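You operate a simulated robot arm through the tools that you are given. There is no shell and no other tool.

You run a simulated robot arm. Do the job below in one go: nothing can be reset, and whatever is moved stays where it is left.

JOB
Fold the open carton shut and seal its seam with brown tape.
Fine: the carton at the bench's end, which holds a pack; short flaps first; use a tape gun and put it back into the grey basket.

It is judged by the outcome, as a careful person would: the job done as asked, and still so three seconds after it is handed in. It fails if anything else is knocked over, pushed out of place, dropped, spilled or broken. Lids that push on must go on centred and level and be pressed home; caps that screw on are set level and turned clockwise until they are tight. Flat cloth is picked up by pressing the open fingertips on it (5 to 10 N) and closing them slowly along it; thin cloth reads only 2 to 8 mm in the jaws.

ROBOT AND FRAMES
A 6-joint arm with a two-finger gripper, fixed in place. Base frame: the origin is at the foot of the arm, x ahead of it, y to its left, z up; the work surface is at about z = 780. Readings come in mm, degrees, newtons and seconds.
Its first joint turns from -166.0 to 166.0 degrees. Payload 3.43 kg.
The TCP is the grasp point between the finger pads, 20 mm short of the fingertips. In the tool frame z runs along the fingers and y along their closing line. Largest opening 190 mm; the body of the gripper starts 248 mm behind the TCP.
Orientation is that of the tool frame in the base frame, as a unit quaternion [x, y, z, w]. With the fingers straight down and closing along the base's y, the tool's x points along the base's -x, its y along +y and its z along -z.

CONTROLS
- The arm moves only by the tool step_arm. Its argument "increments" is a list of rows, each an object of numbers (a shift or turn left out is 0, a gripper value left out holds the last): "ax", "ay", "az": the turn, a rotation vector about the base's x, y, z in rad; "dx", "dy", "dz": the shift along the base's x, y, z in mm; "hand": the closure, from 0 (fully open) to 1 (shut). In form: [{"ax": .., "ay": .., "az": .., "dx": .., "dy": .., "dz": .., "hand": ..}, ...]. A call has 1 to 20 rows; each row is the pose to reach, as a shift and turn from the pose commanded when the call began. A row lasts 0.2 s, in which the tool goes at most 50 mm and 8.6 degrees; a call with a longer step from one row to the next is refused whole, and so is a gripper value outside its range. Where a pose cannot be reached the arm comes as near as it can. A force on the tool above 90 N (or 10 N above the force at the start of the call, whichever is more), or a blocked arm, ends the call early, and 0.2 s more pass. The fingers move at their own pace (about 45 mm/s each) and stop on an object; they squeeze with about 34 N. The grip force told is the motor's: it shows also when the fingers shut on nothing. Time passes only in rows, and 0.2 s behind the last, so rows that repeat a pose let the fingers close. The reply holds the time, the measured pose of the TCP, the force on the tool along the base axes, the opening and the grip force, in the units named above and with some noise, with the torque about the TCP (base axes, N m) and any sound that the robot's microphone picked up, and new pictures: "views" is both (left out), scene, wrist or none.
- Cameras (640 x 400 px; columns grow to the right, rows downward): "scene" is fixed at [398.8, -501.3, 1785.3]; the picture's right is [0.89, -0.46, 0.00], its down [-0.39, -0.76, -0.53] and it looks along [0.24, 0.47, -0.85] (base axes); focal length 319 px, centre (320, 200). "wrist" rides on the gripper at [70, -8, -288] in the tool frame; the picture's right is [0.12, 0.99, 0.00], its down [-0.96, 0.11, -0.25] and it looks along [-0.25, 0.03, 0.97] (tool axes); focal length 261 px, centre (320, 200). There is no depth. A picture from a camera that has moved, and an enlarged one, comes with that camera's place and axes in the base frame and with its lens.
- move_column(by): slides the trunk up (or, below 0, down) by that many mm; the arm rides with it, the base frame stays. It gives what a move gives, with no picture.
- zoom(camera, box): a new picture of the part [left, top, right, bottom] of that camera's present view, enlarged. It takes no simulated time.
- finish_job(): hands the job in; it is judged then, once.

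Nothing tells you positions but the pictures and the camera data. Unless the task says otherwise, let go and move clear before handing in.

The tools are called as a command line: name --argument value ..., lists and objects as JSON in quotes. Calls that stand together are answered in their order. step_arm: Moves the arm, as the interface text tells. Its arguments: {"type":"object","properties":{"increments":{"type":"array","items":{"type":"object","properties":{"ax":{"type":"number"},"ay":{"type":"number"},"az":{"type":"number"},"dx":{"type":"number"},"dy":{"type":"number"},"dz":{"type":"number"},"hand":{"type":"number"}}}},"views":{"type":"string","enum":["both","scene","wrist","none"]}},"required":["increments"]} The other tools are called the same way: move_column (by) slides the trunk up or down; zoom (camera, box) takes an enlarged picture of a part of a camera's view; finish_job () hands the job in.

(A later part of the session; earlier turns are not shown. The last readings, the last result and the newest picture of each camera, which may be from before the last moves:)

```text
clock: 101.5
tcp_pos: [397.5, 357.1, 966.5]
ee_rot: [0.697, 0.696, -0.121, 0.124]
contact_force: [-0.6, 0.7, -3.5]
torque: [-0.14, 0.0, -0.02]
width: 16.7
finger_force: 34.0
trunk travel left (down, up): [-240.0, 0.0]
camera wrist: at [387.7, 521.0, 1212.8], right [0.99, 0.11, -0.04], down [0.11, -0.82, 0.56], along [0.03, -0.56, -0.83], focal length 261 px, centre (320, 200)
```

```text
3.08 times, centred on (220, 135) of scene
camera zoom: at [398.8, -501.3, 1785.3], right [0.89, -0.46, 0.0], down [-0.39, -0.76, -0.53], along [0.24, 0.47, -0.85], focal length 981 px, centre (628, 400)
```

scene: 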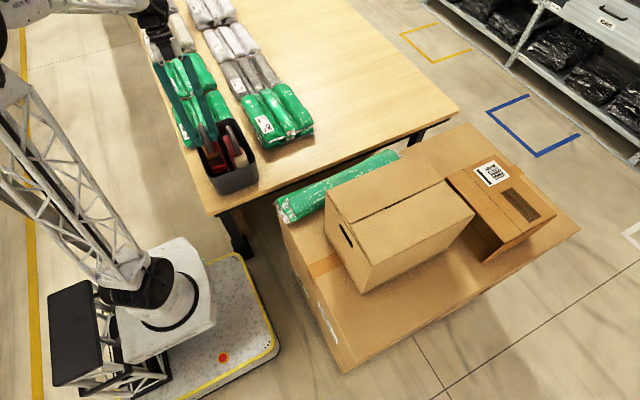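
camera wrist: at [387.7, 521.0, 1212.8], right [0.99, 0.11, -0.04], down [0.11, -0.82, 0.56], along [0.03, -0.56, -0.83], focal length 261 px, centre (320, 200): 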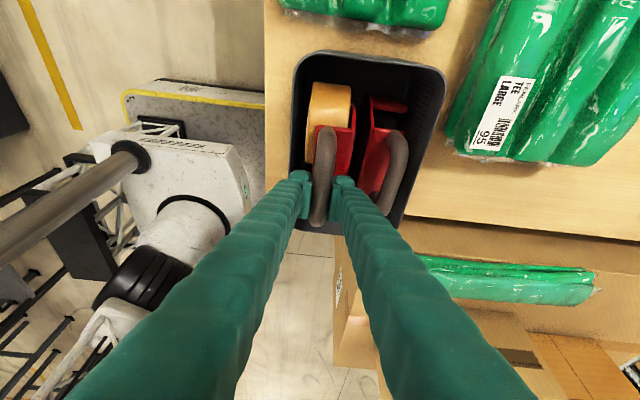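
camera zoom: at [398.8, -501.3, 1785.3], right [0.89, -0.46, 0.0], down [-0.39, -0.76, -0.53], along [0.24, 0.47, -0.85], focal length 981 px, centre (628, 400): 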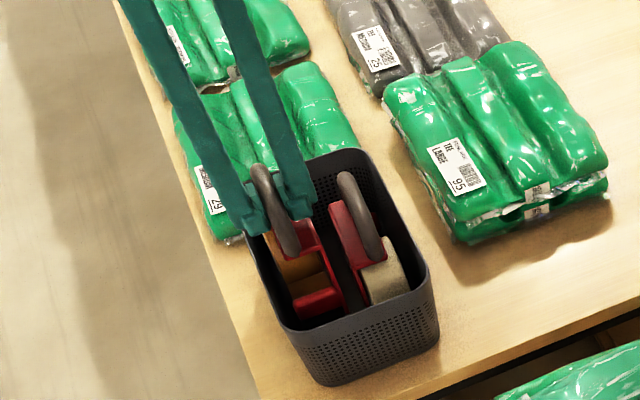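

The gun lifts freely (≈3.5 N). I'll raise it well clear of the basket and swing it to a viewing spot, turning it 90° so its nose points +x along the seam direction.

step_arm --increments '[{"dz": 30}, {"dz": 70}, {"dz": 110}, {"dz": 150}, {"dz": 190}, {"dx": 10, "dy": -15, "dz": 225, "az": 0.1}, {"dx": 25, "dy": -40, "dz": 245, "az": 0.23}, {"dx": 40, "dy": -70, "dz": 260, "az": 0.36}, {"dx": 55, "dy": -100, "dz": 270, "az": 0.49}, {"dx": 70, "dy": -130, "dz": 275, "az": 0.62}, {"dx": 85, "dy": -160, "dz": 275, "az": 0.75}, {"dx": 100, "dy": -190, "dz": 275, "az": 0.88}, {"dx": 115, "dy": -220, "dz": 275, "az": 1.01}, {"dx": 130, "dy": -250, "dz": 275, "az": 1.14}, {"dx": 145, "dy": -280, "dz": 275, "az": 1.27}, {"dx": 155, "dy": -305, "dz": 275, "az": 1.4}, {"dx": 165, "dy": -330, "dz": 275, "az": 1.5}, {"dx": 170, "dy": -350, "dz": 275, "az": 1.571}]' --views "both"

zoom --camera "scene" --box '[200, 0, 420, 160]'

zoom --camera "wrist" --box '[220, 60, 420, 260]'

```text
clock: 105.3
tcp_pos: [566.5, 6.2, 1241.7]
ee_rot: [0.0, 0.985, 0.002, 0.173]
contact_force: [-0.5, 0.4, -3.1]
torque: [-0.07, -0.12, 0.0]
width: 16.7
finger_force: 33.9
trunk travel left (down, up): [-240.0, 0.0]
camera wrist: at [402.1, -2.9, 1487.1], right [-0.11, 0.99, -0.04], down [0.82, 0.11, 0.56], along [0.56, 0.03, -0.83], focal length 261 px, centre (320, 200)
```

scene: 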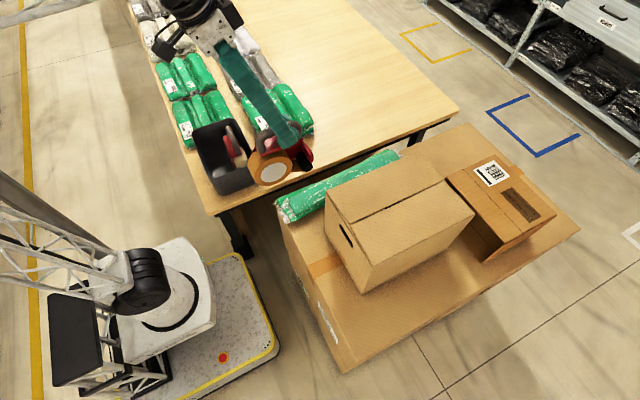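
wrist: 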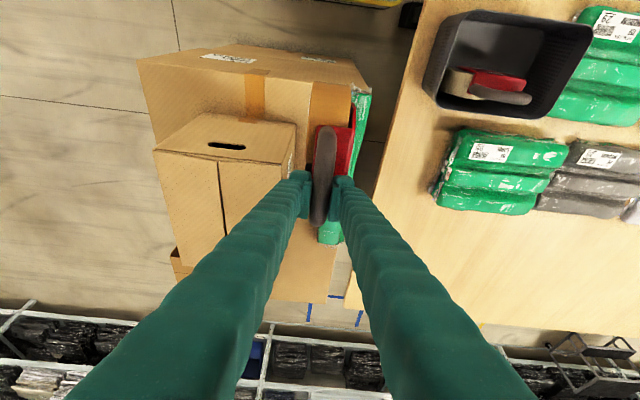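

```text
2.50 times, centred on (310, 80) of scene
camera zoom: at [398.8, -501.3, 1785.3], right [0.89, -0.46, 0.0], down [-0.39, -0.76, -0.53], along [0.24, 0.47, -0.85], focal length 797 px, centre (345, 500)
```

zoom: 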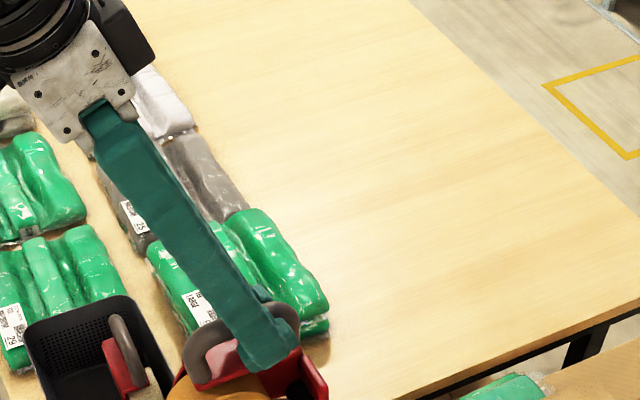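

```text
2.00 times, centred on (320, 160) of wrist
camera zoom: at [402.1, -2.9, 1487.1], right [-0.11, 0.99, -0.04], down [0.82, 0.11, 0.56], along [0.56, 0.03, -0.83], focal length 521 px, centre (320, 280)
```

zoom: 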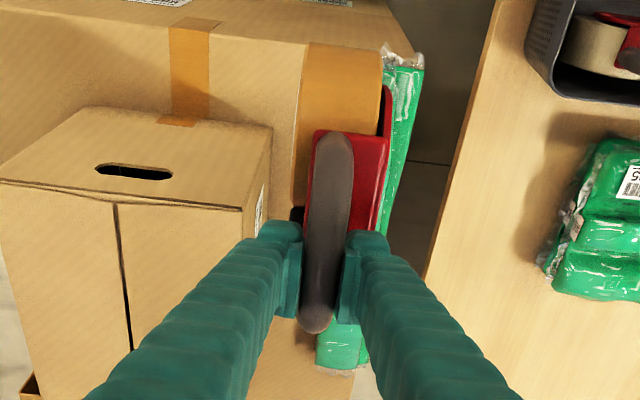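

zoom --camera "scene" --box '[220, 100, 340, 200]'

```text
4.00 times, centred on (280, 150) of scene
camera zoom: at [398.8, -501.3, 1785.3], right [0.89, -0.46, 0.0], down [-0.39, -0.76, -0.53], along [0.24, 0.47, -0.85], focal length 1276 px, centre (480, 400)
```

zoom: 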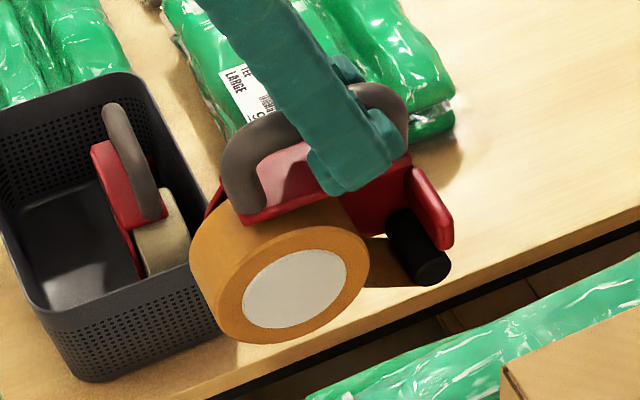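

I can see the gun clearly now: brown roll at the rear (−x), black roller at the front (+x) about 47 mm ahead of and ~150 mm below the TCP, with tape threaded to the roller. I'll move it over the carton to measure the seam line.

step_arm --increments '[{"dx": 25, "dy": -20, "dz": 10}, {"dx": 55, "dy": -45, "dz": 20}, {"dx": 85, "dy": -75, "dz": 30}, {"dx": 115, "dy": -105, "dz": 40}, {"dx": 145, "dy": -135, "dz": 50}, {"dx": 175, "dy": -165, "dz": 55}, {"dx": 205, "dy": -190, "dz": 58}, {"dx": 224, "dy": -203, "dz": 58}]' --views "both"

zoom --camera "wrist" --box '[180, 60, 460, 260]'

zoom --camera "scene" --box '[310, 100, 530, 310]'

```text
clock: 107.1
tcp_pos: [790.0, -197.4, 1299.7]
ee_rot: [0.001, 0.985, 0.002, 0.173]
contact_force: [-0.2, -0.3, -3.5]
torque: [-0.07, -0.15, 0.0]
width: 16.5
finger_force: 33.9
trunk travel left (down, up): [-240.0, 0.0]
camera wrist: at [625.6, -206.8, 1545.7], right [-0.11, 0.99, -0.04], down [0.82, 0.11, 0.56], along [0.56, 0.03, -0.83], focal length 261 px, centre (320, 200)
```

scene: 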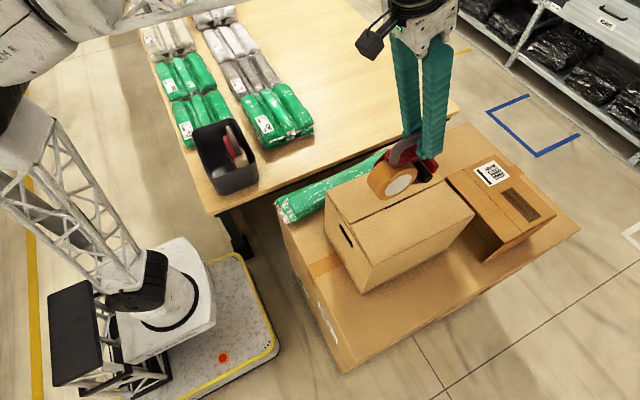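
wrist: 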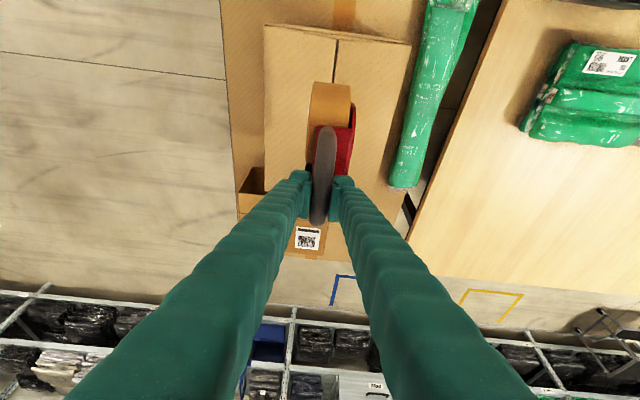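

```text
2.00 times, centred on (320, 160) of wrist
camera zoom: at [625.6, -206.8, 1545.7], right [-0.11, 0.99, -0.04], down [0.82, 0.11, 0.56], along [0.56, 0.03, -0.83], focal length 521 px, centre (320, 280)
```

zoom: 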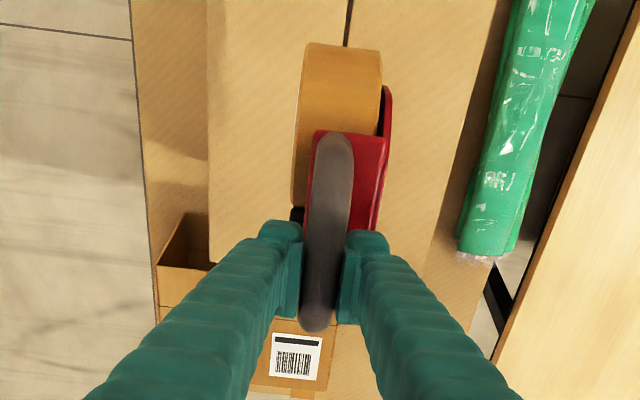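

```text
1.90 times, centred on (420, 205) of scene
camera zoom: at [398.8, -501.3, 1785.3], right [0.89, -0.46, 0.0], down [-0.39, -0.76, -0.53], along [0.24, 0.47, -0.85], focal length 608 px, centre (130, 190)
```

zoom: 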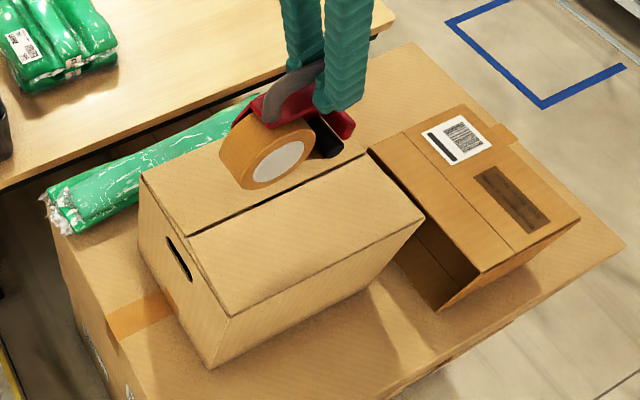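

The seam runs along y≈-194 from x≈639 to ≈965, and the gun is aligned with it. I'll pitch the nose ~4° down and move above the far end of the seam.

step_arm --increments '[{"dx": 30, "dy": 1, "dz": -10, "ay": 0.015}, {"dx": 60, "dy": 2, "dz": -22, "ay": 0.03}, {"dx": 90, "dy": 3, "dz": -38, "ay": 0.045}, {"dx": 115, "dy": 4, "dz": -55, "ay": 0.06}, {"dx": 136, "dy": 4.5, "dz": -70, "ay": 0.07}]' --views "both"

zoom --camera "scene" --box '[380, 80, 540, 240]'

zoom --camera "wrist" --box '[200, 0, 440, 240]'

```text
clock: 108.3
tcp_pos: [927.5, -194.5, 1231.8]
ee_rot: [0.0, 0.99, 0.002, 0.138]
contact_force: [-0.4, -0.4, -2.6]
torque: [-0.03, -0.2, 0.0]
width: 16.7
finger_force: 33.4
trunk travel left (down, up): [-240.0, 0.0]
camera wrist: at [780.6, -203.6, 1488.4], right [-0.11, 0.99, -0.03], down [0.86, 0.11, 0.5], along [0.5, 0.03, -0.86], focal length 261 px, centre (320, 200)
```

scene: 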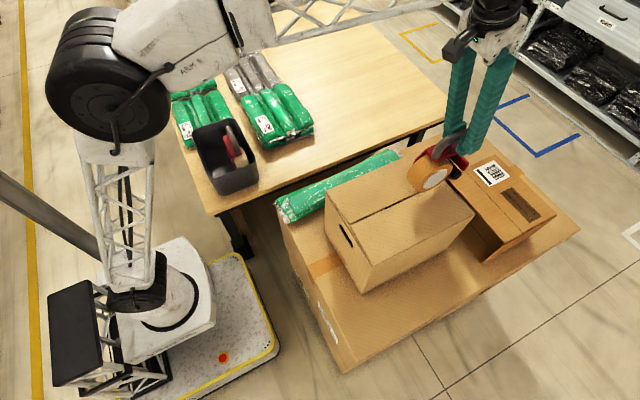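
wrist: 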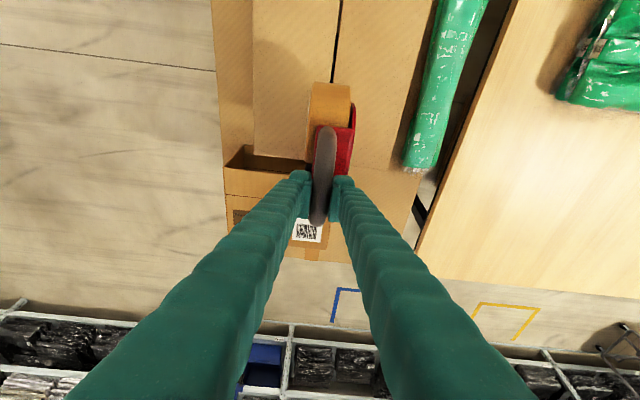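

```text
2.50 times, centred on (460, 160) of scene
camera zoom: at [398.8, -501.3, 1785.3], right [0.89, -0.46, 0.0], down [-0.39, -0.76, -0.53], along [0.24, 0.47, -0.85], focal length 797 px, centre (-30, 300)
```

zoom: 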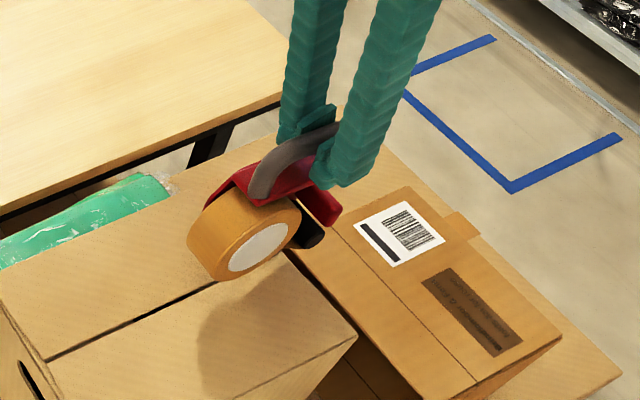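

```text
1.67 times, centred on (320, 120) of wrist
camera zoom: at [780.6, -203.6, 1488.4], right [-0.11, 0.99, -0.03], down [0.86, 0.11, 0.5], along [0.5, 0.03, -0.86], focal length 434 px, centre (320, 333)
```

zoom: 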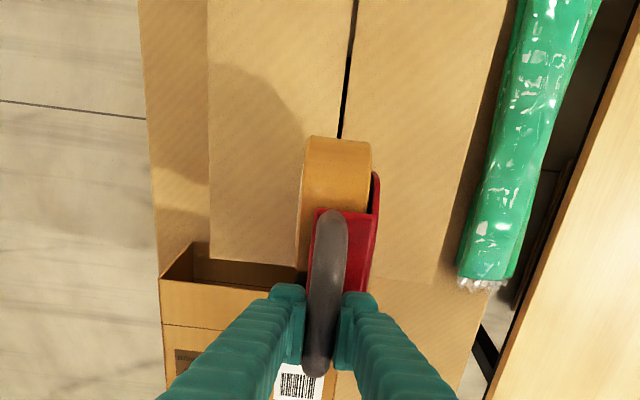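

The roller should be right over the far end of the seam (edge x≈967, seam y≈-193). I'll centre laterally and lower in small steps to find contact.

step_arm --increments '[{"dy": 3.5, "dz": -10}, {"dy": 3.5, "dz": -22}, {"dy": 3.5, "dz": -32}]' --views "none"

step_arm --increments '[{"dz": -4}, {"dz": -8}]' --views "none"

zoom --camera "scene" --box '[380, 100, 540, 220]'

```text
clock: 109.1
tcp_pos: [927.9, -188.7, 1199.2]
ee_rot: [0.001, 0.99, 0.002, 0.139]
contact_force: [-0.4, 0.5, -3.1]
torque: [-0.01, -0.1, -0.01]
width: 16.6
finger_force: 34.0
trunk travel left (down, up): [-240.0, 0.0]
```

```text
clock: 109.7
tcp_pos: [925.0, -188.7, 1193.8]
ee_rot: [0.001, 0.99, 0.002, 0.14]
contact_force: [-2.6, 0.1, 22.3]
torque: [0.02, -0.68, -0.01]
width: 17.4
finger_force: 34.1
trunk travel left (down, up): [-240.0, 0.0]
```

```text
3.33 times, centred on (460, 160) of scene
camera zoom: at [398.8, -501.3, 1785.3], right [0.89, -0.46, 0.0], down [-0.39, -0.76, -0.53], along [0.24, 0.47, -0.85], focal length 1063 px, centre (-147, 333)
```

zoom: 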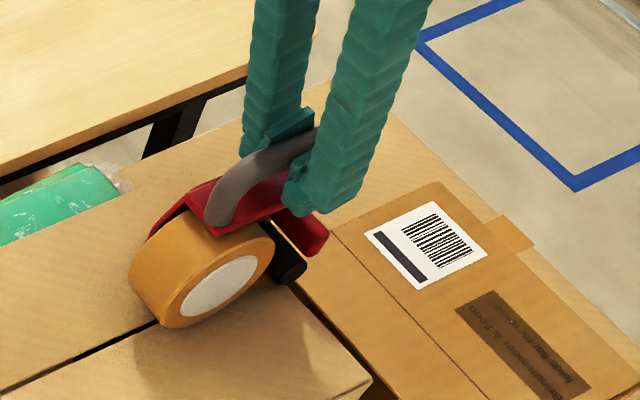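

Roller contact found (≈25 N, contact point ~39 mm ahead of the TCP, at x≈964). I'll ease the pressure to ~12 N and start drawing the gun slowly toward −x.

step_arm --increments '[{"dy": -1, "dz": 1.5}, {"dy": -2, "dz": 2}, {"dx": -3, "dy": -2, "dz": 2}, {"dx": -7, "dy": -2, "dz": 2}, {"dx": -12, "dy": -2, "dz": 2}, {"dx": -17, "dy": -2, "dz": 2}, {"dx": -22, "dy": -2, "dz": 2}]' --views "both"

zoom --camera "scene" --box '[380, 100, 540, 220]'

zoom --camera "wrist" --box '[200, 0, 440, 240]'

```text
clock: 111.3
tcp_pos: [904.1, -190.0, 1191.4]
ee_rot: [0.001, 0.991, 0.002, 0.137]
contact_force: [-0.6, -1.4, -2.1]
torque: [0.0, -0.06, 0.01]
width: 16.4
finger_force: 33.9
trunk travel left (down, up): [-240.0, 0.0]
camera wrist: at [758.0, -200.1, 1448.6], right [-0.11, 0.99, -0.03], down [0.86, 0.11, 0.5], along [0.5, 0.03, -0.87], focal length 261 px, centre (320, 200)
```

scene: 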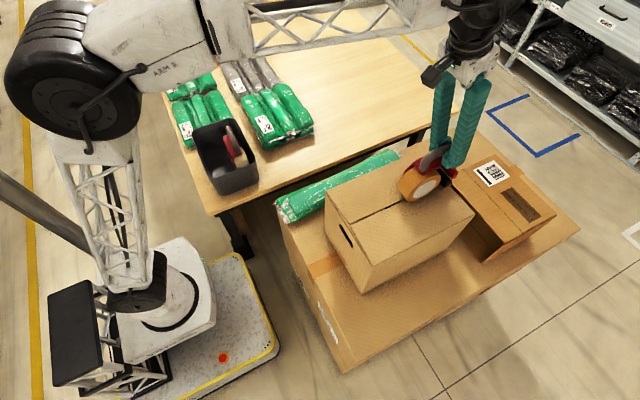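
wrist: 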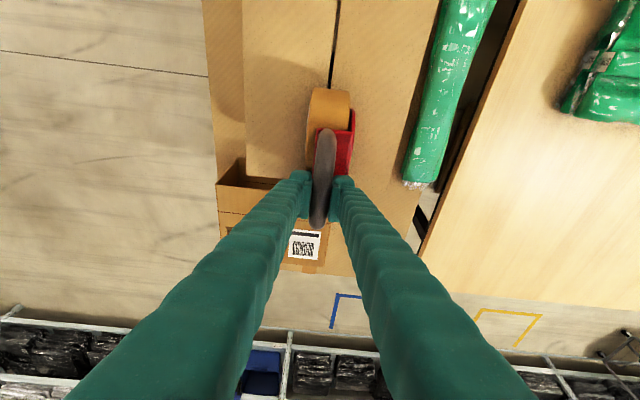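

```text
3.33 times, centred on (460, 160) of scene
camera zoom: at [398.8, -501.3, 1785.3], right [0.89, -0.46, 0.0], down [-0.39, -0.76, -0.53], along [0.24, 0.47, -0.85], focal length 1063 px, centre (-147, 333)
```

zoom: 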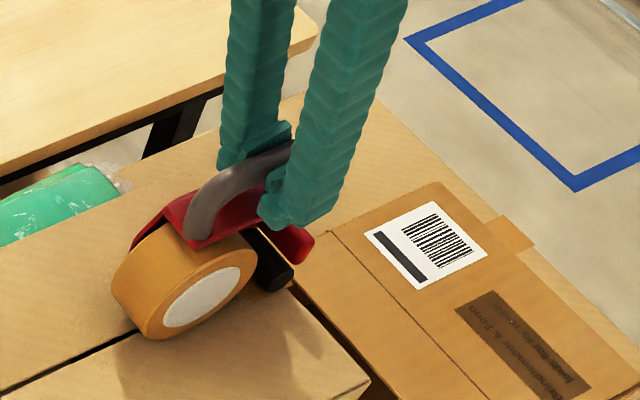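

```text
1.67 times, centred on (320, 120) of wrist
camera zoom: at [758.0, -200.1, 1448.6], right [-0.11, 0.99, -0.03], down [0.86, 0.11, 0.5], along [0.5, 0.03, -0.87], focal length 434 px, centre (320, 333)
```

zoom: 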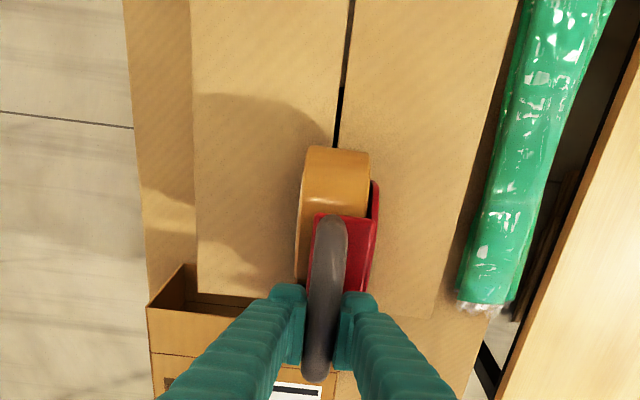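

The press pitched the gun slightly nose-up in the grip and contact was lost; no tape is laid yet. I'll go back to the far edge with a bit more nose-down pitch and press more lightly.

step_arm --increments '[{"dz": 6}, {"dx": 10, "dz": 8, "ay": 0.02}, {"dx": 20, "dz": 8, "ay": 0.04}, {"dx": 29, "dz": 8, "ay": 0.06}, {"dx": 29, "dz": 4, "ay": 0.06}]' --views "none"

zoom --camera "scene" --box '[400, 110, 520, 210]'

```text
clock: 112.5
tcp_pos: [932.8, -190.0, 1196.7]
ee_rot: [0.001, 0.994, 0.001, 0.108]
contact_force: [0.6, 0.1, -2.5]
torque: [-0.01, -0.08, 0.0]
width: 16.1
finger_force: 34.6
trunk travel left (down, up): [-240.0, 0.0]
```

```text
4.00 times, centred on (460, 160) of scene
camera zoom: at [398.8, -501.3, 1785.3], right [0.89, -0.46, 0.0], down [-0.39, -0.76, -0.53], along [0.24, 0.47, -0.85], focal length 1276 px, centre (-240, 360)
```

zoom: 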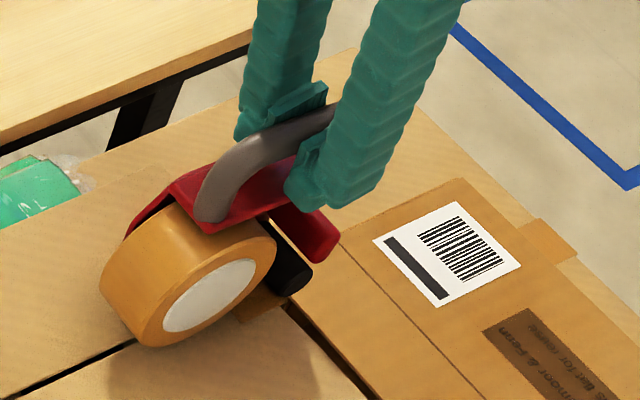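

zoom --camera "scene" --box '[430, 150, 490, 200]'

zoom --camera "wrist" --box '[240, 60, 400, 220]'

```text
8.00 times, centred on (460, 175) of scene
camera zoom: at [398.8, -501.3, 1785.3], right [0.89, -0.46, 0.0], down [-0.39, -0.76, -0.53], along [0.24, 0.47, -0.85], focal length 2552 px, centre (-800, 400)
```

zoom: 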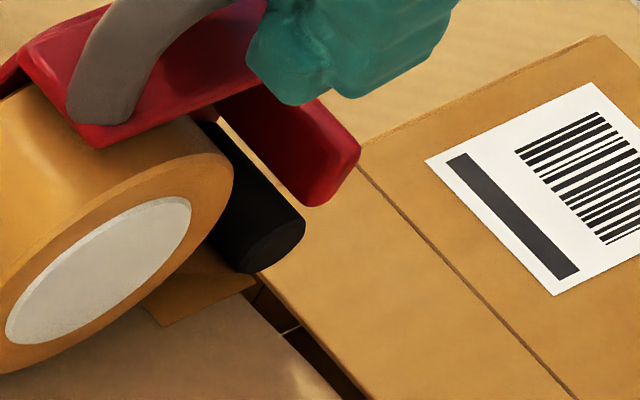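

```text
2.50 times, centred on (320, 140) of wrist
camera zoom: at [802.4, -199.3, 1461.8], right [-0.12, 0.99, -0.02], down [0.89, 0.11, 0.45], along [0.45, 0.03, -0.89], focal length 652 px, centre (320, 350)
```

zoom: 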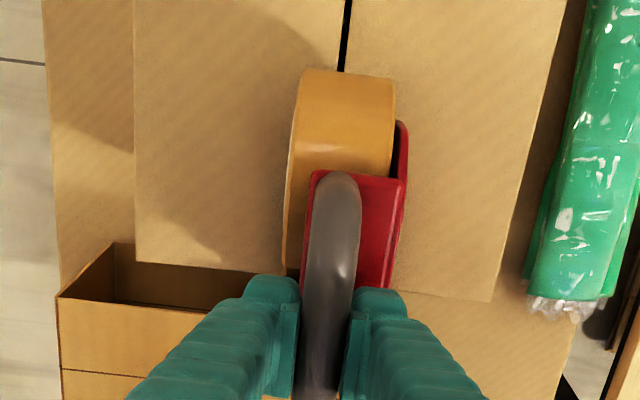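

Tape did start to stick — a short brown strip is visible at the far edge. I'll lower again lightly here and lay the strip continuously this time.

step_arm --increments '[{"dz": -1.5}, {"dz": -3}]' --views "none"

step_arm --increments '[{"dz": -1}, {"dz": -2}]' --views "none"

```text
clock: 113.1
tcp_pos: [932.9, -189.0, 1194.4]
ee_rot: [0.001, 0.994, 0.001, 0.108]
contact_force: [0.3, -0.3, -3.1]
torque: [-0.02, -0.11, -0.03]
width: 16.3
finger_force: 34.1
trunk travel left (down, up): [-240.0, 0.0]
```

```text
clock: 113.7
tcp_pos: [932.6, -189.6, 1191.9]
ee_rot: [0.0, 0.994, 0.002, 0.109]
contact_force: [1.4, -0.8, 1.0]
torque: [-0.06, -0.38, 0.01]
width: 16.4
finger_force: 33.6
trunk travel left (down, up): [-240.0, 0.0]
```

step_arm --increments '[{"dz": -1}, {"dx": -3, "dz": -1.2}, {"dx": -7, "dz": -1.2}, {"dx": -12, "dz": -1.4}, {"dx": -17, "dz": -1.6}, {"dx": -22, "dz": -1.8}]' --views "none"

zoom --camera "scene" --box '[420, 140, 492, 200]'

```text
clock: 115.1
tcp_pos: [909.6, -191.1, 1190.3]
ee_rot: [0.001, 0.994, 0.002, 0.108]
contact_force: [0.8, 0.4, 3.8]
torque: [0.01, -0.35, 0.05]
width: 16.0
finger_force: 33.8
trunk travel left (down, up): [-240.0, 0.0]
```

```text
6.67 times, centred on (456, 170) of scene
camera zoom: at [398.8, -501.3, 1785.3], right [0.89, -0.46, 0.0], down [-0.39, -0.76, -0.53], along [0.24, 0.47, -0.85], focal length 2126 px, centre (-587, 400)
```

zoom: 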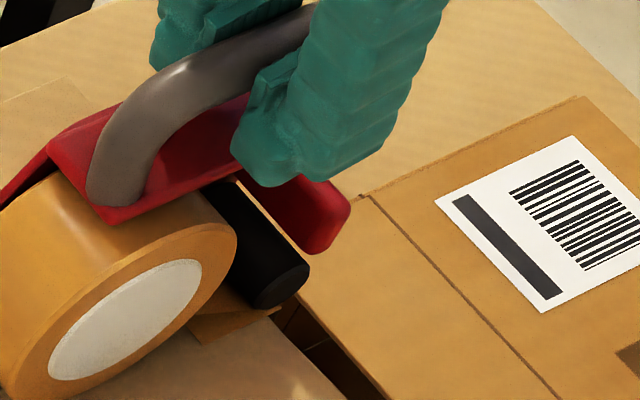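

Contact steady at ~7 N with tape following. Continuing along the seam.

step_arm --increments '[{"dx": -5}, {"dx": -10}, {"dx": -15}, {"dx": -20}, {"dx": -25}, {"dx": -30}, {"dx": -35}, {"dx": -40}]' --views "none"

zoom --camera "scene" --box '[400, 130, 496, 210]'

```text
clock: 116.9
tcp_pos: [870.9, -189.6, 1189.5]
ee_rot: [0.001, 0.994, 0.001, 0.108]
contact_force: [0.4, 0.3, 6.9]
torque: [0.0, -0.61, 0.0]
width: 16.1
finger_force: 34.3
trunk travel left (down, up): [-240.0, 0.0]
```

```text
5.00 times, centred on (448, 170) of scene
camera zoom: at [398.8, -501.3, 1785.3], right [0.89, -0.46, 0.0], down [-0.39, -0.76, -0.53], along [0.24, 0.47, -0.85], focal length 1595 px, centre (-320, 350)
```

zoom: 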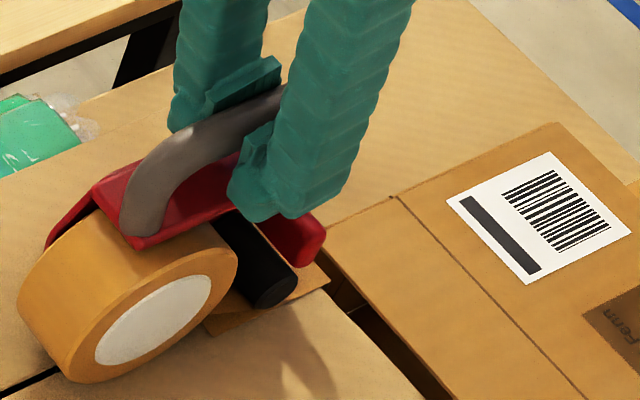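

The tape strip is clearly being laid out to the edge. Continuing, easing slightly.

step_arm --increments '[{"dx": -5, "dz": 0.5}, {"dx": -10, "dz": 0.7}, {"dx": -15, "dz": 0.7}, {"dx": -20, "dz": 0.7}, {"dx": -25, "dz": 0.7}, {"dx": -30, "dz": 0.7}, {"dx": -35, "dz": 0.7}, {"dx": -40, "dz": 0.7}]' --views "none"

zoom --camera "scene" --box '[380, 130, 492, 220]'

```text
clock: 118.7
tcp_pos: [830.5, -189.6, 1190.2]
ee_rot: [0.001, 0.994, 0.001, 0.108]
contact_force: [0.1, 1.5, 3.8]
torque: [0.02, 0.17, -0.02]
width: 16.3
finger_force: 33.8
trunk travel left (down, up): [-240.0, 0.0]
```

```text
4.44 times, centred on (436, 175) of scene
camera zoom: at [398.8, -501.3, 1785.3], right [0.89, -0.46, 0.0], down [-0.39, -0.76, -0.53], along [0.24, 0.47, -0.85], focal length 1418 px, centre (-196, 311)
```

zoom: 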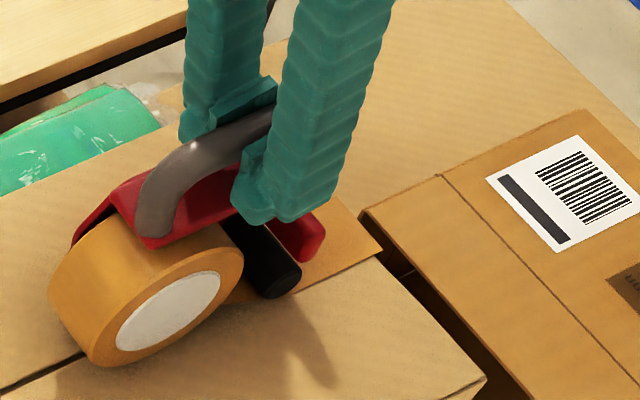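

The roll seems to be taking the load now (torque sign changed), so I'll pitch the nose down a little more to keep the roller pressed.

step_arm --increments '[{"dx": 2, "ay": 0.02, "dz": 0.3}, {"dx": 4, "ay": 0.04, "dz": 0.5}, {"dx": 4, "ay": 0.05, "dz": 0.5}]' --views "none"

zoom --camera "scene" --box '[380, 130, 492, 220]'

```text
clock: 119.5
tcp_pos: [835.8, -189.1, 1191.7]
ee_rot: [0.0, 0.996, 0.001, 0.085]
contact_force: [3.0, -0.3, 9.4]
torque: [0.01, -1.13, 0.0]
width: 16.1
finger_force: 33.9
trunk travel left (down, up): [-240.0, 0.0]
```

```text
4.44 times, centred on (436, 175) of scene
camera zoom: at [398.8, -501.3, 1785.3], right [0.89, -0.46, 0.0], down [-0.39, -0.76, -0.53], along [0.24, 0.47, -0.85], focal length 1418 px, centre (-196, 311)
```

zoom: 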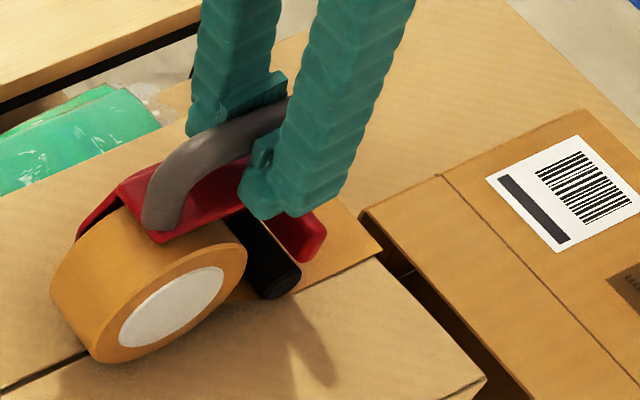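

step_arm --increments '[{"dx": -3, "dz": 0.8}, {"dx": -8, "dz": 1}, {"dx": -13, "dz": 1}, {"dx": -18, "dz": 1}, {"dx": -23, "dz": 1}, {"dx": -28, "dz": 1}, {"dx": -33, "dz": 1}]' --views "none"

zoom --camera "scene" --box '[370, 130, 482, 220]'

```text
clock: 121.1
tcp_pos: [801.7, -189.4, 1192.1]
ee_rot: [0.001, 0.997, 0.002, 0.083]
contact_force: [-0.9, 0.1, -1.4]
torque: [0.0, -0.09, 0.0]
width: 16.3
finger_force: 34.2
trunk travel left (down, up): [-240.0, 0.0]
```

```text
4.44 times, centred on (426, 175) of scene
camera zoom: at [398.8, -501.3, 1785.3], right [0.89, -0.46, 0.0], down [-0.39, -0.76, -0.53], along [0.24, 0.47, -0.85], focal length 1418 px, centre (-151, 311)
```

zoom: 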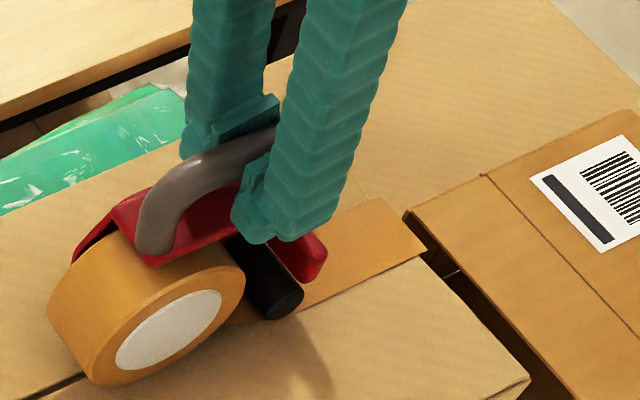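

step_arm --increments '[{"dx": 5}, {"dx": 8, "dz": -0.8}, {"dx": 8, "dz": -1.5}]' --views "none"

```text
clock: 121.9
tcp_pos: [809.0, -190.6, 1191.2]
ee_rot: [0.0, 0.996, 0.002, 0.084]
contact_force: [-4.6, -1.3, 8.9]
torque: [-0.09, 0.0, -0.04]
width: 16.0
finger_force: 33.8
trunk travel left (down, up): [-240.0, 0.0]
```

step_arm --increments '[{"dx": -4, "dz": 0.3}, {"dx": -9, "dz": 0.3}, {"dx": -14, "dz": 0.3}, {"dx": -19, "dz": 0.3}, {"dx": -24, "dz": 0.3}, {"dx": -29, "dz": 0.3}, {"dx": -34, "dz": 0.3}]' --views "none"

zoom --camera "scene" --box '[360, 130, 472, 220]'

```text
clock: 123.5
tcp_pos: [775.9, -189.9, 1189.9]
ee_rot: [0.001, 0.997, 0.001, 0.083]
contact_force: [2.2, 0.2, 7.7]
torque: [0.01, -0.88, 0.02]
width: 16.3
finger_force: 34.1
trunk travel left (down, up): [-240.0, 0.0]
```

```text
4.44 times, centred on (416, 175) of scene
camera zoom: at [398.8, -501.3, 1785.3], right [0.89, -0.46, 0.0], down [-0.39, -0.76, -0.53], along [0.24, 0.47, -0.85], focal length 1418 px, centre (-107, 311)
```

zoom: 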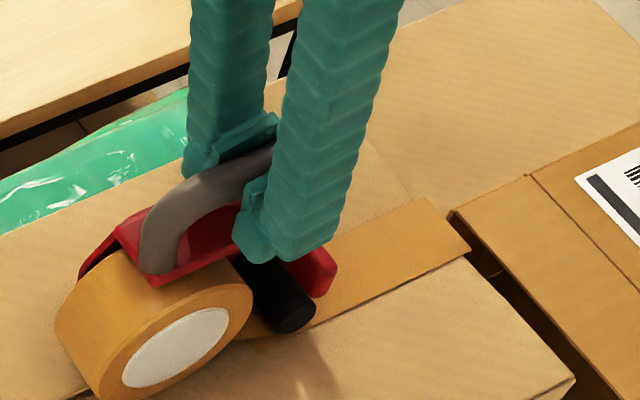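

Contact ~11 N, strip continuous. Continuing.

step_arm --increments '[{"dx": -5, "dz": 0.2}, {"dx": -10, "dz": 0.2}, {"dx": -15, "dz": 0.2}, {"dx": -20, "dz": 0.2}, {"dx": -25, "dz": 0.2}, {"dx": -30, "dz": 0.2}, {"dx": -35, "dz": 0.2}]' --views "none"

zoom --camera "scene" --box '[350, 130, 478, 230]'

```text
clock: 125.1
tcp_pos: [742.3, -189.4, 1190.5]
ee_rot: [0.0, 0.997, 0.002, 0.083]
contact_force: [-0.7, 0.3, -1.8]
torque: [0.01, -0.04, 0.0]
width: 16.1
finger_force: 33.5
trunk travel left (down, up): [-240.0, 0.0]
```

```text
4.00 times, centred on (414, 180) of scene
camera zoom: at [398.8, -501.3, 1785.3], right [0.89, -0.46, 0.0], down [-0.39, -0.76, -0.53], along [0.24, 0.47, -0.85], focal length 1276 px, centre (-56, 280)
```

zoom: 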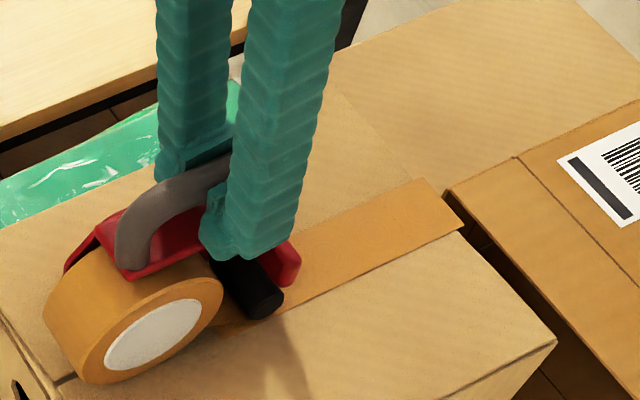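

step_arm --increments '[{"dx": 5}, {"dx": 8, "dz": -0.8, "ay": 0.015}, {"dx": 8, "dz": -1.3, "ay": 0.03}]' --views "none"

```text
clock: 125.9
tcp_pos: [749.7, -190.8, 1190.2]
ee_rot: [0.001, 0.998, 0.002, 0.07]
contact_force: [4.6, 0.1, 6.1]
torque: [-0.03, -1.13, 0.01]
width: 16.1
finger_force: 34.6
trunk travel left (down, up): [-240.0, 0.0]
```

step_arm --increments '[{"dx": -5, "dz": -0.1}, {"dx": -10, "dz": -0.2}, {"dx": -15, "dz": -0.3}, {"dx": -20, "dz": -0.4}, {"dx": -25, "dz": -0.5}, {"dx": -30, "dz": -0.5}]' --views "none"

zoom --camera "scene" --box '[340, 130, 468, 230]'

```text
clock: 127.3
tcp_pos: [719.4, -190.1, 1188.5]
ee_rot: [0.001, 0.998, 0.002, 0.069]
contact_force: [3.9, -0.1, 7.8]
torque: [0.03, -0.19, -0.05]
width: 16.0
finger_force: 34.3
trunk travel left (down, up): [-240.0, 0.0]
```

```text
4.00 times, centred on (404, 180) of scene
camera zoom: at [398.8, -501.3, 1785.3], right [0.89, -0.46, 0.0], down [-0.39, -0.76, -0.53], along [0.24, 0.47, -0.85], focal length 1276 px, centre (-16, 280)
```

zoom: 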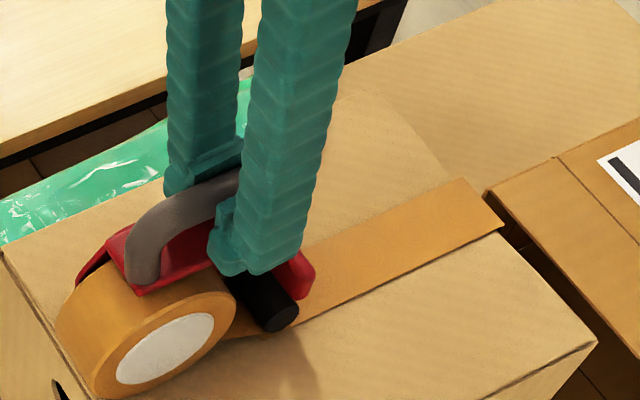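

step_arm --increments '[{"dx": -2, "ay": 0.015}, {"dx": -6, "ay": 0.03, "dz": 0.2}, {"dx": -11, "ay": 0.035, "dz": 0.2}, {"dx": -16, "ay": 0.035, "dz": 0.2}, {"dx": -21, "ay": 0.035, "dz": 0.1}, {"dx": -26, "ay": 0.035, "dz": 0.1}, {"dx": -31, "ay": 0.035, "dz": 0}]' --views "none"

zoom --camera "scene" --box '[330, 130, 458, 230]'

```text
clock: 128.9
tcp_pos: [686.6, -190.6, 1188.6]
ee_rot: [0.001, 0.999, 0.001, 0.051]
contact_force: [3.1, -0.2, 6.6]
torque: [0.0, -0.03, -0.01]
width: 16.3
finger_force: 33.9
trunk travel left (down, up): [-240.0, 0.0]
```

```text
4.00 times, centred on (394, 180) of scene
camera zoom: at [398.8, -501.3, 1785.3], right [0.89, -0.46, 0.0], down [-0.39, -0.76, -0.53], along [0.24, 0.47, -0.85], focal length 1276 px, centre (24, 280)
```

zoom: 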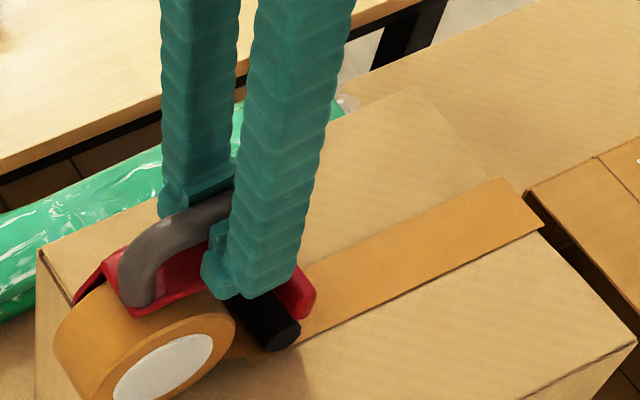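

step_arm --increments '[{"dx": 2, "ay": 0.02, "dz": 0.5}, {"dx": 4, "ay": 0.04, "dz": 0.8}, {"dx": 6, "ay": 0.06, "dz": 1}]' --views "none"

zoom --camera "scene" --box '[330, 140, 426, 220]'

```text
clock: 129.7
tcp_pos: [694.2, -190.1, 1189.4]
ee_rot: [0.001, 1.0, 0.002, 0.022]
contact_force: [0.4, -0.3, 12.5]
torque: [0.01, -1.04, -0.01]
width: 16.3
finger_force: 33.4
trunk travel left (down, up): [-240.0, 0.0]
```

```text
5.00 times, centred on (378, 180) of scene
camera zoom: at [398.8, -501.3, 1785.3], right [0.89, -0.46, 0.0], down [-0.39, -0.76, -0.53], along [0.24, 0.47, -0.85], focal length 1595 px, centre (30, 300)
```

zoom: 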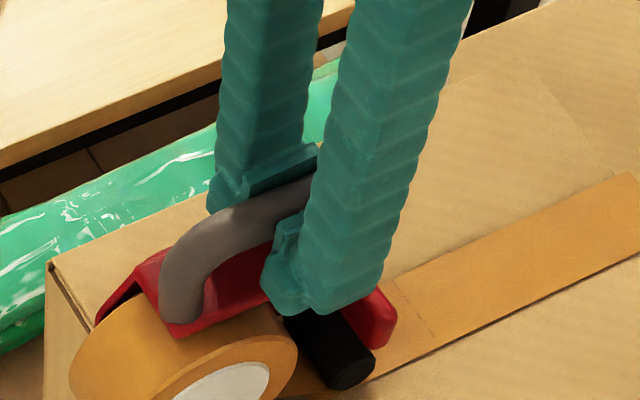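

step_arm --increments '[{"dx": -3, "dz": 0.7}, {"dx": -8, "dz": 0.8}, {"dx": -13, "dz": 0.8}, {"dx": -18, "dz": 0.8}, {"dx": -23, "dz": 0.8}, {"dx": -28, "dz": 0.8}]' --views "none"

zoom --camera "scene" --box '[320, 140, 416, 220]'

```text
clock: 131.1
tcp_pos: [666.8, -189.9, 1191.2]
ee_rot: [0.002, 1.0, 0.002, 0.021]
contact_force: [0.0, 0.0, -4.0]
torque: [0.02, -0.05, -0.02]
width: 16.0
finger_force: 33.8
trunk travel left (down, up): [-240.0, 0.0]
```

```text
5.00 times, centred on (368, 180) of scene
camera zoom: at [398.8, -501.3, 1785.3], right [0.89, -0.46, 0.0], down [-0.39, -0.76, -0.53], along [0.24, 0.47, -0.85], focal length 1595 px, centre (80, 300)
```

zoom: 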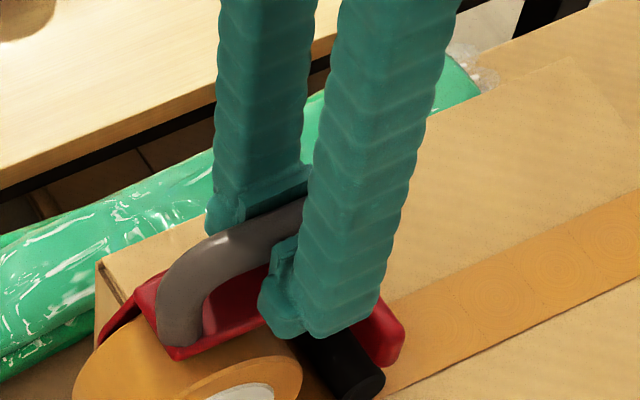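

step_arm --increments '[{"dx": 6}, {"dx": 12, "dz": -0.8, "ay": 0.02}, {"dx": 12, "dz": -1.5, "ay": 0.03}]' --views "none"

zoom --camera "wrist" --box '[200, 40, 440, 220]'

```text
clock: 131.9
tcp_pos: [677.2, -191.2, 1191.0]
ee_rot: [0.001, 1.0, 0.001, 0.007]
contact_force: [1.5, 0.2, 13.3]
torque: [-0.01, -1.05, 0.0]
width: 15.9
finger_force: 33.9
trunk travel left (down, up): [-240.0, 0.0]
```

```text
2.22 times, centred on (320, 130) of wrist
camera zoom: at [603.8, -199.3, 1476.0], right [-0.12, 0.99, 0.0], down [0.96, 0.11, 0.26], along [0.26, 0.03, -0.97], focal length 579 px, centre (320, 356)
```

zoom: 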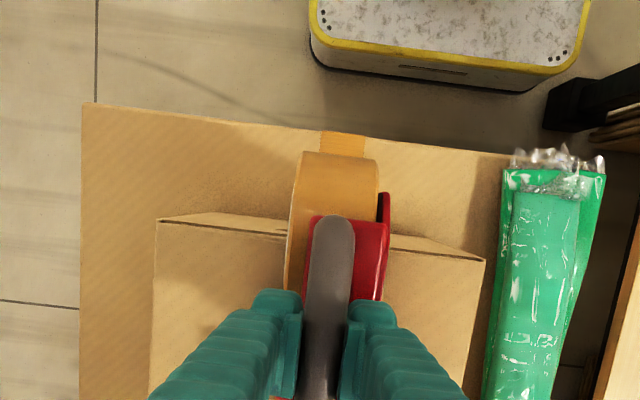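

step_arm --increments '[{"dx": -4, "dz": 0.2}, {"dx": -9, "dz": 0.3}, {"dx": -14, "dz": 0.3}, {"dx": -19, "dz": 0.3}, {"dx": -24, "dz": 0.3}]' --views "none"

zoom --camera "scene" --box '[320, 140, 432, 230]'

```text
clock: 133.1
tcp_pos: [653.7, -190.9, 1189.5]
ee_rot: [0.001, 1.0, 0.002, 0.005]
contact_force: [0.8, 0.1, -2.7]
torque: [0.02, -0.01, 0.02]
width: 15.9
finger_force: 33.7
trunk travel left (down, up): [-240.0, 0.0]
```

```text
4.44 times, centred on (376, 185) of scene
camera zoom: at [398.8, -501.3, 1785.3], right [0.89, -0.46, 0.0], down [-0.39, -0.76, -0.53], along [0.24, 0.47, -0.85], focal length 1418 px, centre (71, 267)
```

zoom: 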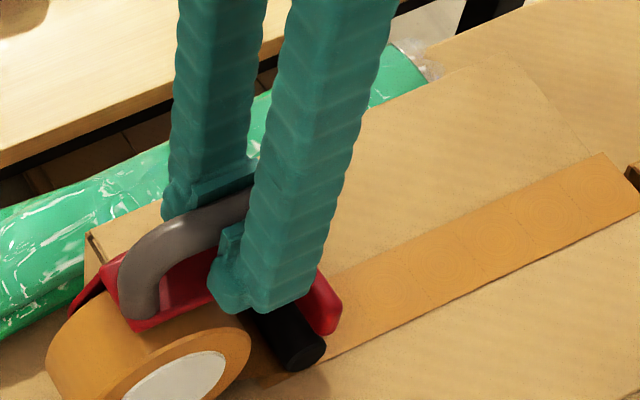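

step_arm --increments '[{"dx": 5, "dz": -0.3, "ay": 0.015}, {"dx": 10, "dz": -0.6, "ay": 0.03}, {"dx": 10, "dz": -0.8, "ay": 0.04}]' --views "none"

```text
clock: 133.9
tcp_pos: [664.5, -190.5, 1190.4]
ee_rot: [0.0, 1.0, 0.003, -0.013]
contact_force: [1.2, 0.3, 14.0]
torque: [0.04, -0.83, 0.01]
width: 16.1
finger_force: 34.2
trunk travel left (down, up): [-240.0, 0.0]
```

step_arm --increments '[{"dx": -5, "dz": 0.2}, {"dx": -10, "dz": 0.1, "ay": 0.005}, {"dx": -15, "dz": 0, "ay": 0.01}, {"dx": -20, "dz": -0.1, "ay": 0.015}]' --views "none"

```text
clock: 134.9
tcp_pos: [643.9, -189.4, 1187.6]
ee_rot: [0.002, 1.0, 0.002, -0.022]
contact_force: [3.7, 0.1, 6.4]
torque: [0.06, -1.02, 0.01]
width: 15.9
finger_force: 33.9
trunk travel left (down, up): [-240.0, 0.0]
```

step_arm --increments '[{"dx": -5, "dz": 0, "ay": 0.005}, {"dx": -10, "dz": -0.1, "ay": 0.01}, {"dx": -15, "dz": -0.2, "ay": 0.015}, {"dx": -20, "dz": -0.3, "ay": 0.02}]' --views "none"

zoom --camera "scene" --box '[310, 140, 422, 230]'

zoom --camera "wrist" --box '[200, 40, 440, 220]'

```text
clock: 135.9
tcp_pos: [623.8, -189.7, 1189.4]
ee_rot: [0.001, 1.0, 0.002, -0.031]
contact_force: [3.8, 0.4, 9.1]
torque: [0.03, -1.01, 0.01]
width: 15.9
finger_force: 34.1
trunk travel left (down, up): [-240.0, 0.0]
```

```text
4.44 times, centred on (366, 185) of scene
camera zoom: at [398.8, -501.3, 1785.3], right [0.89, -0.46, 0.0], down [-0.39, -0.76, -0.53], along [0.24, 0.47, -0.85], focal length 1418 px, centre (116, 267)
```

zoom: 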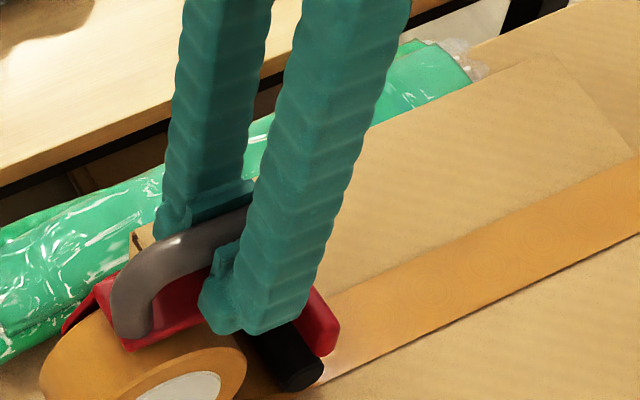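

```text
2.22 times, centred on (320, 130) of wrist
camera zoom: at [572.4, -199.0, 1479.6], right [-0.12, 0.99, 0.01], down [0.98, 0.11, 0.19], along [0.18, 0.03, -0.98], focal length 579 px, centre (320, 356)
```

zoom: 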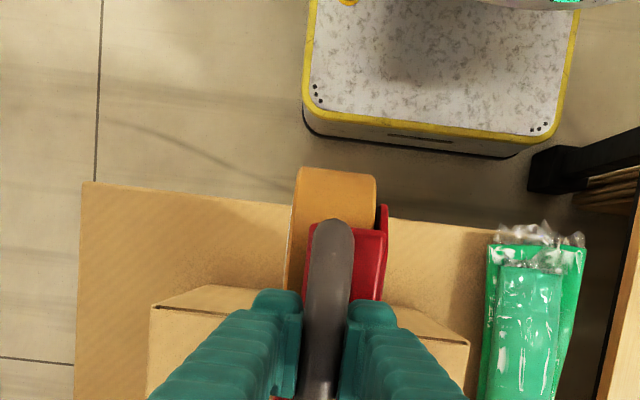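

Good pressure (~12 N) with the roller at x≈659. I'll continue up to the near edge.

step_arm --increments '[{"dx": -5, "dz": 0, "ay": 0.003}, {"dx": -10, "dz": 0, "ay": 0.006}, {"dx": -14, "dz": 0, "ay": 0.009}, {"dx": -18, "dz": 0, "ay": 0.012}]' --views "both"

zoom --camera "scene" --box '[310, 150, 422, 240]'

```text
clock: 136.9
tcp_pos: [605.2, -189.2, 1188.3]
ee_rot: [0.001, 0.999, 0.003, -0.038]
contact_force: [1.6, -0.3, 6.1]
torque: [0.01, -0.79, 0.03]
width: 16.1
finger_force: 34.1
trunk travel left (down, up): [-240.0, 0.0]
camera wrist: at [557.1, -198.5, 1479.4], right [-0.12, 0.99, 0.01], down [0.98, 0.11, 0.17], along [0.17, 0.03, -0.98], focal length 261 px, centre (320, 200)
```

scene: 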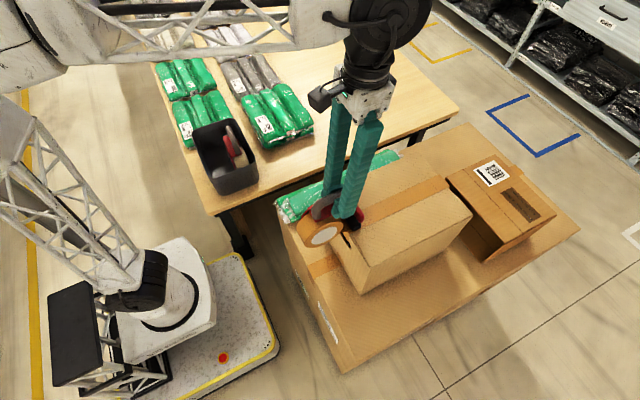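
wrist: 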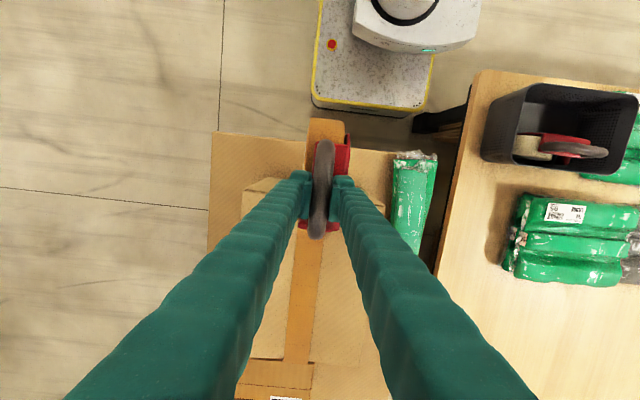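

```text
4.44 times, centred on (366, 195) of scene
camera zoom: at [398.8, -501.3, 1785.3], right [0.89, -0.46, 0.0], down [-0.39, -0.76, -0.53], along [0.24, 0.47, -0.85], focal length 1418 px, centre (116, 222)
```

zoom: 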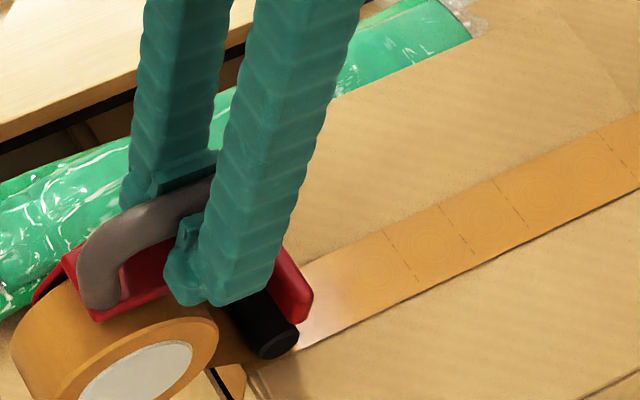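

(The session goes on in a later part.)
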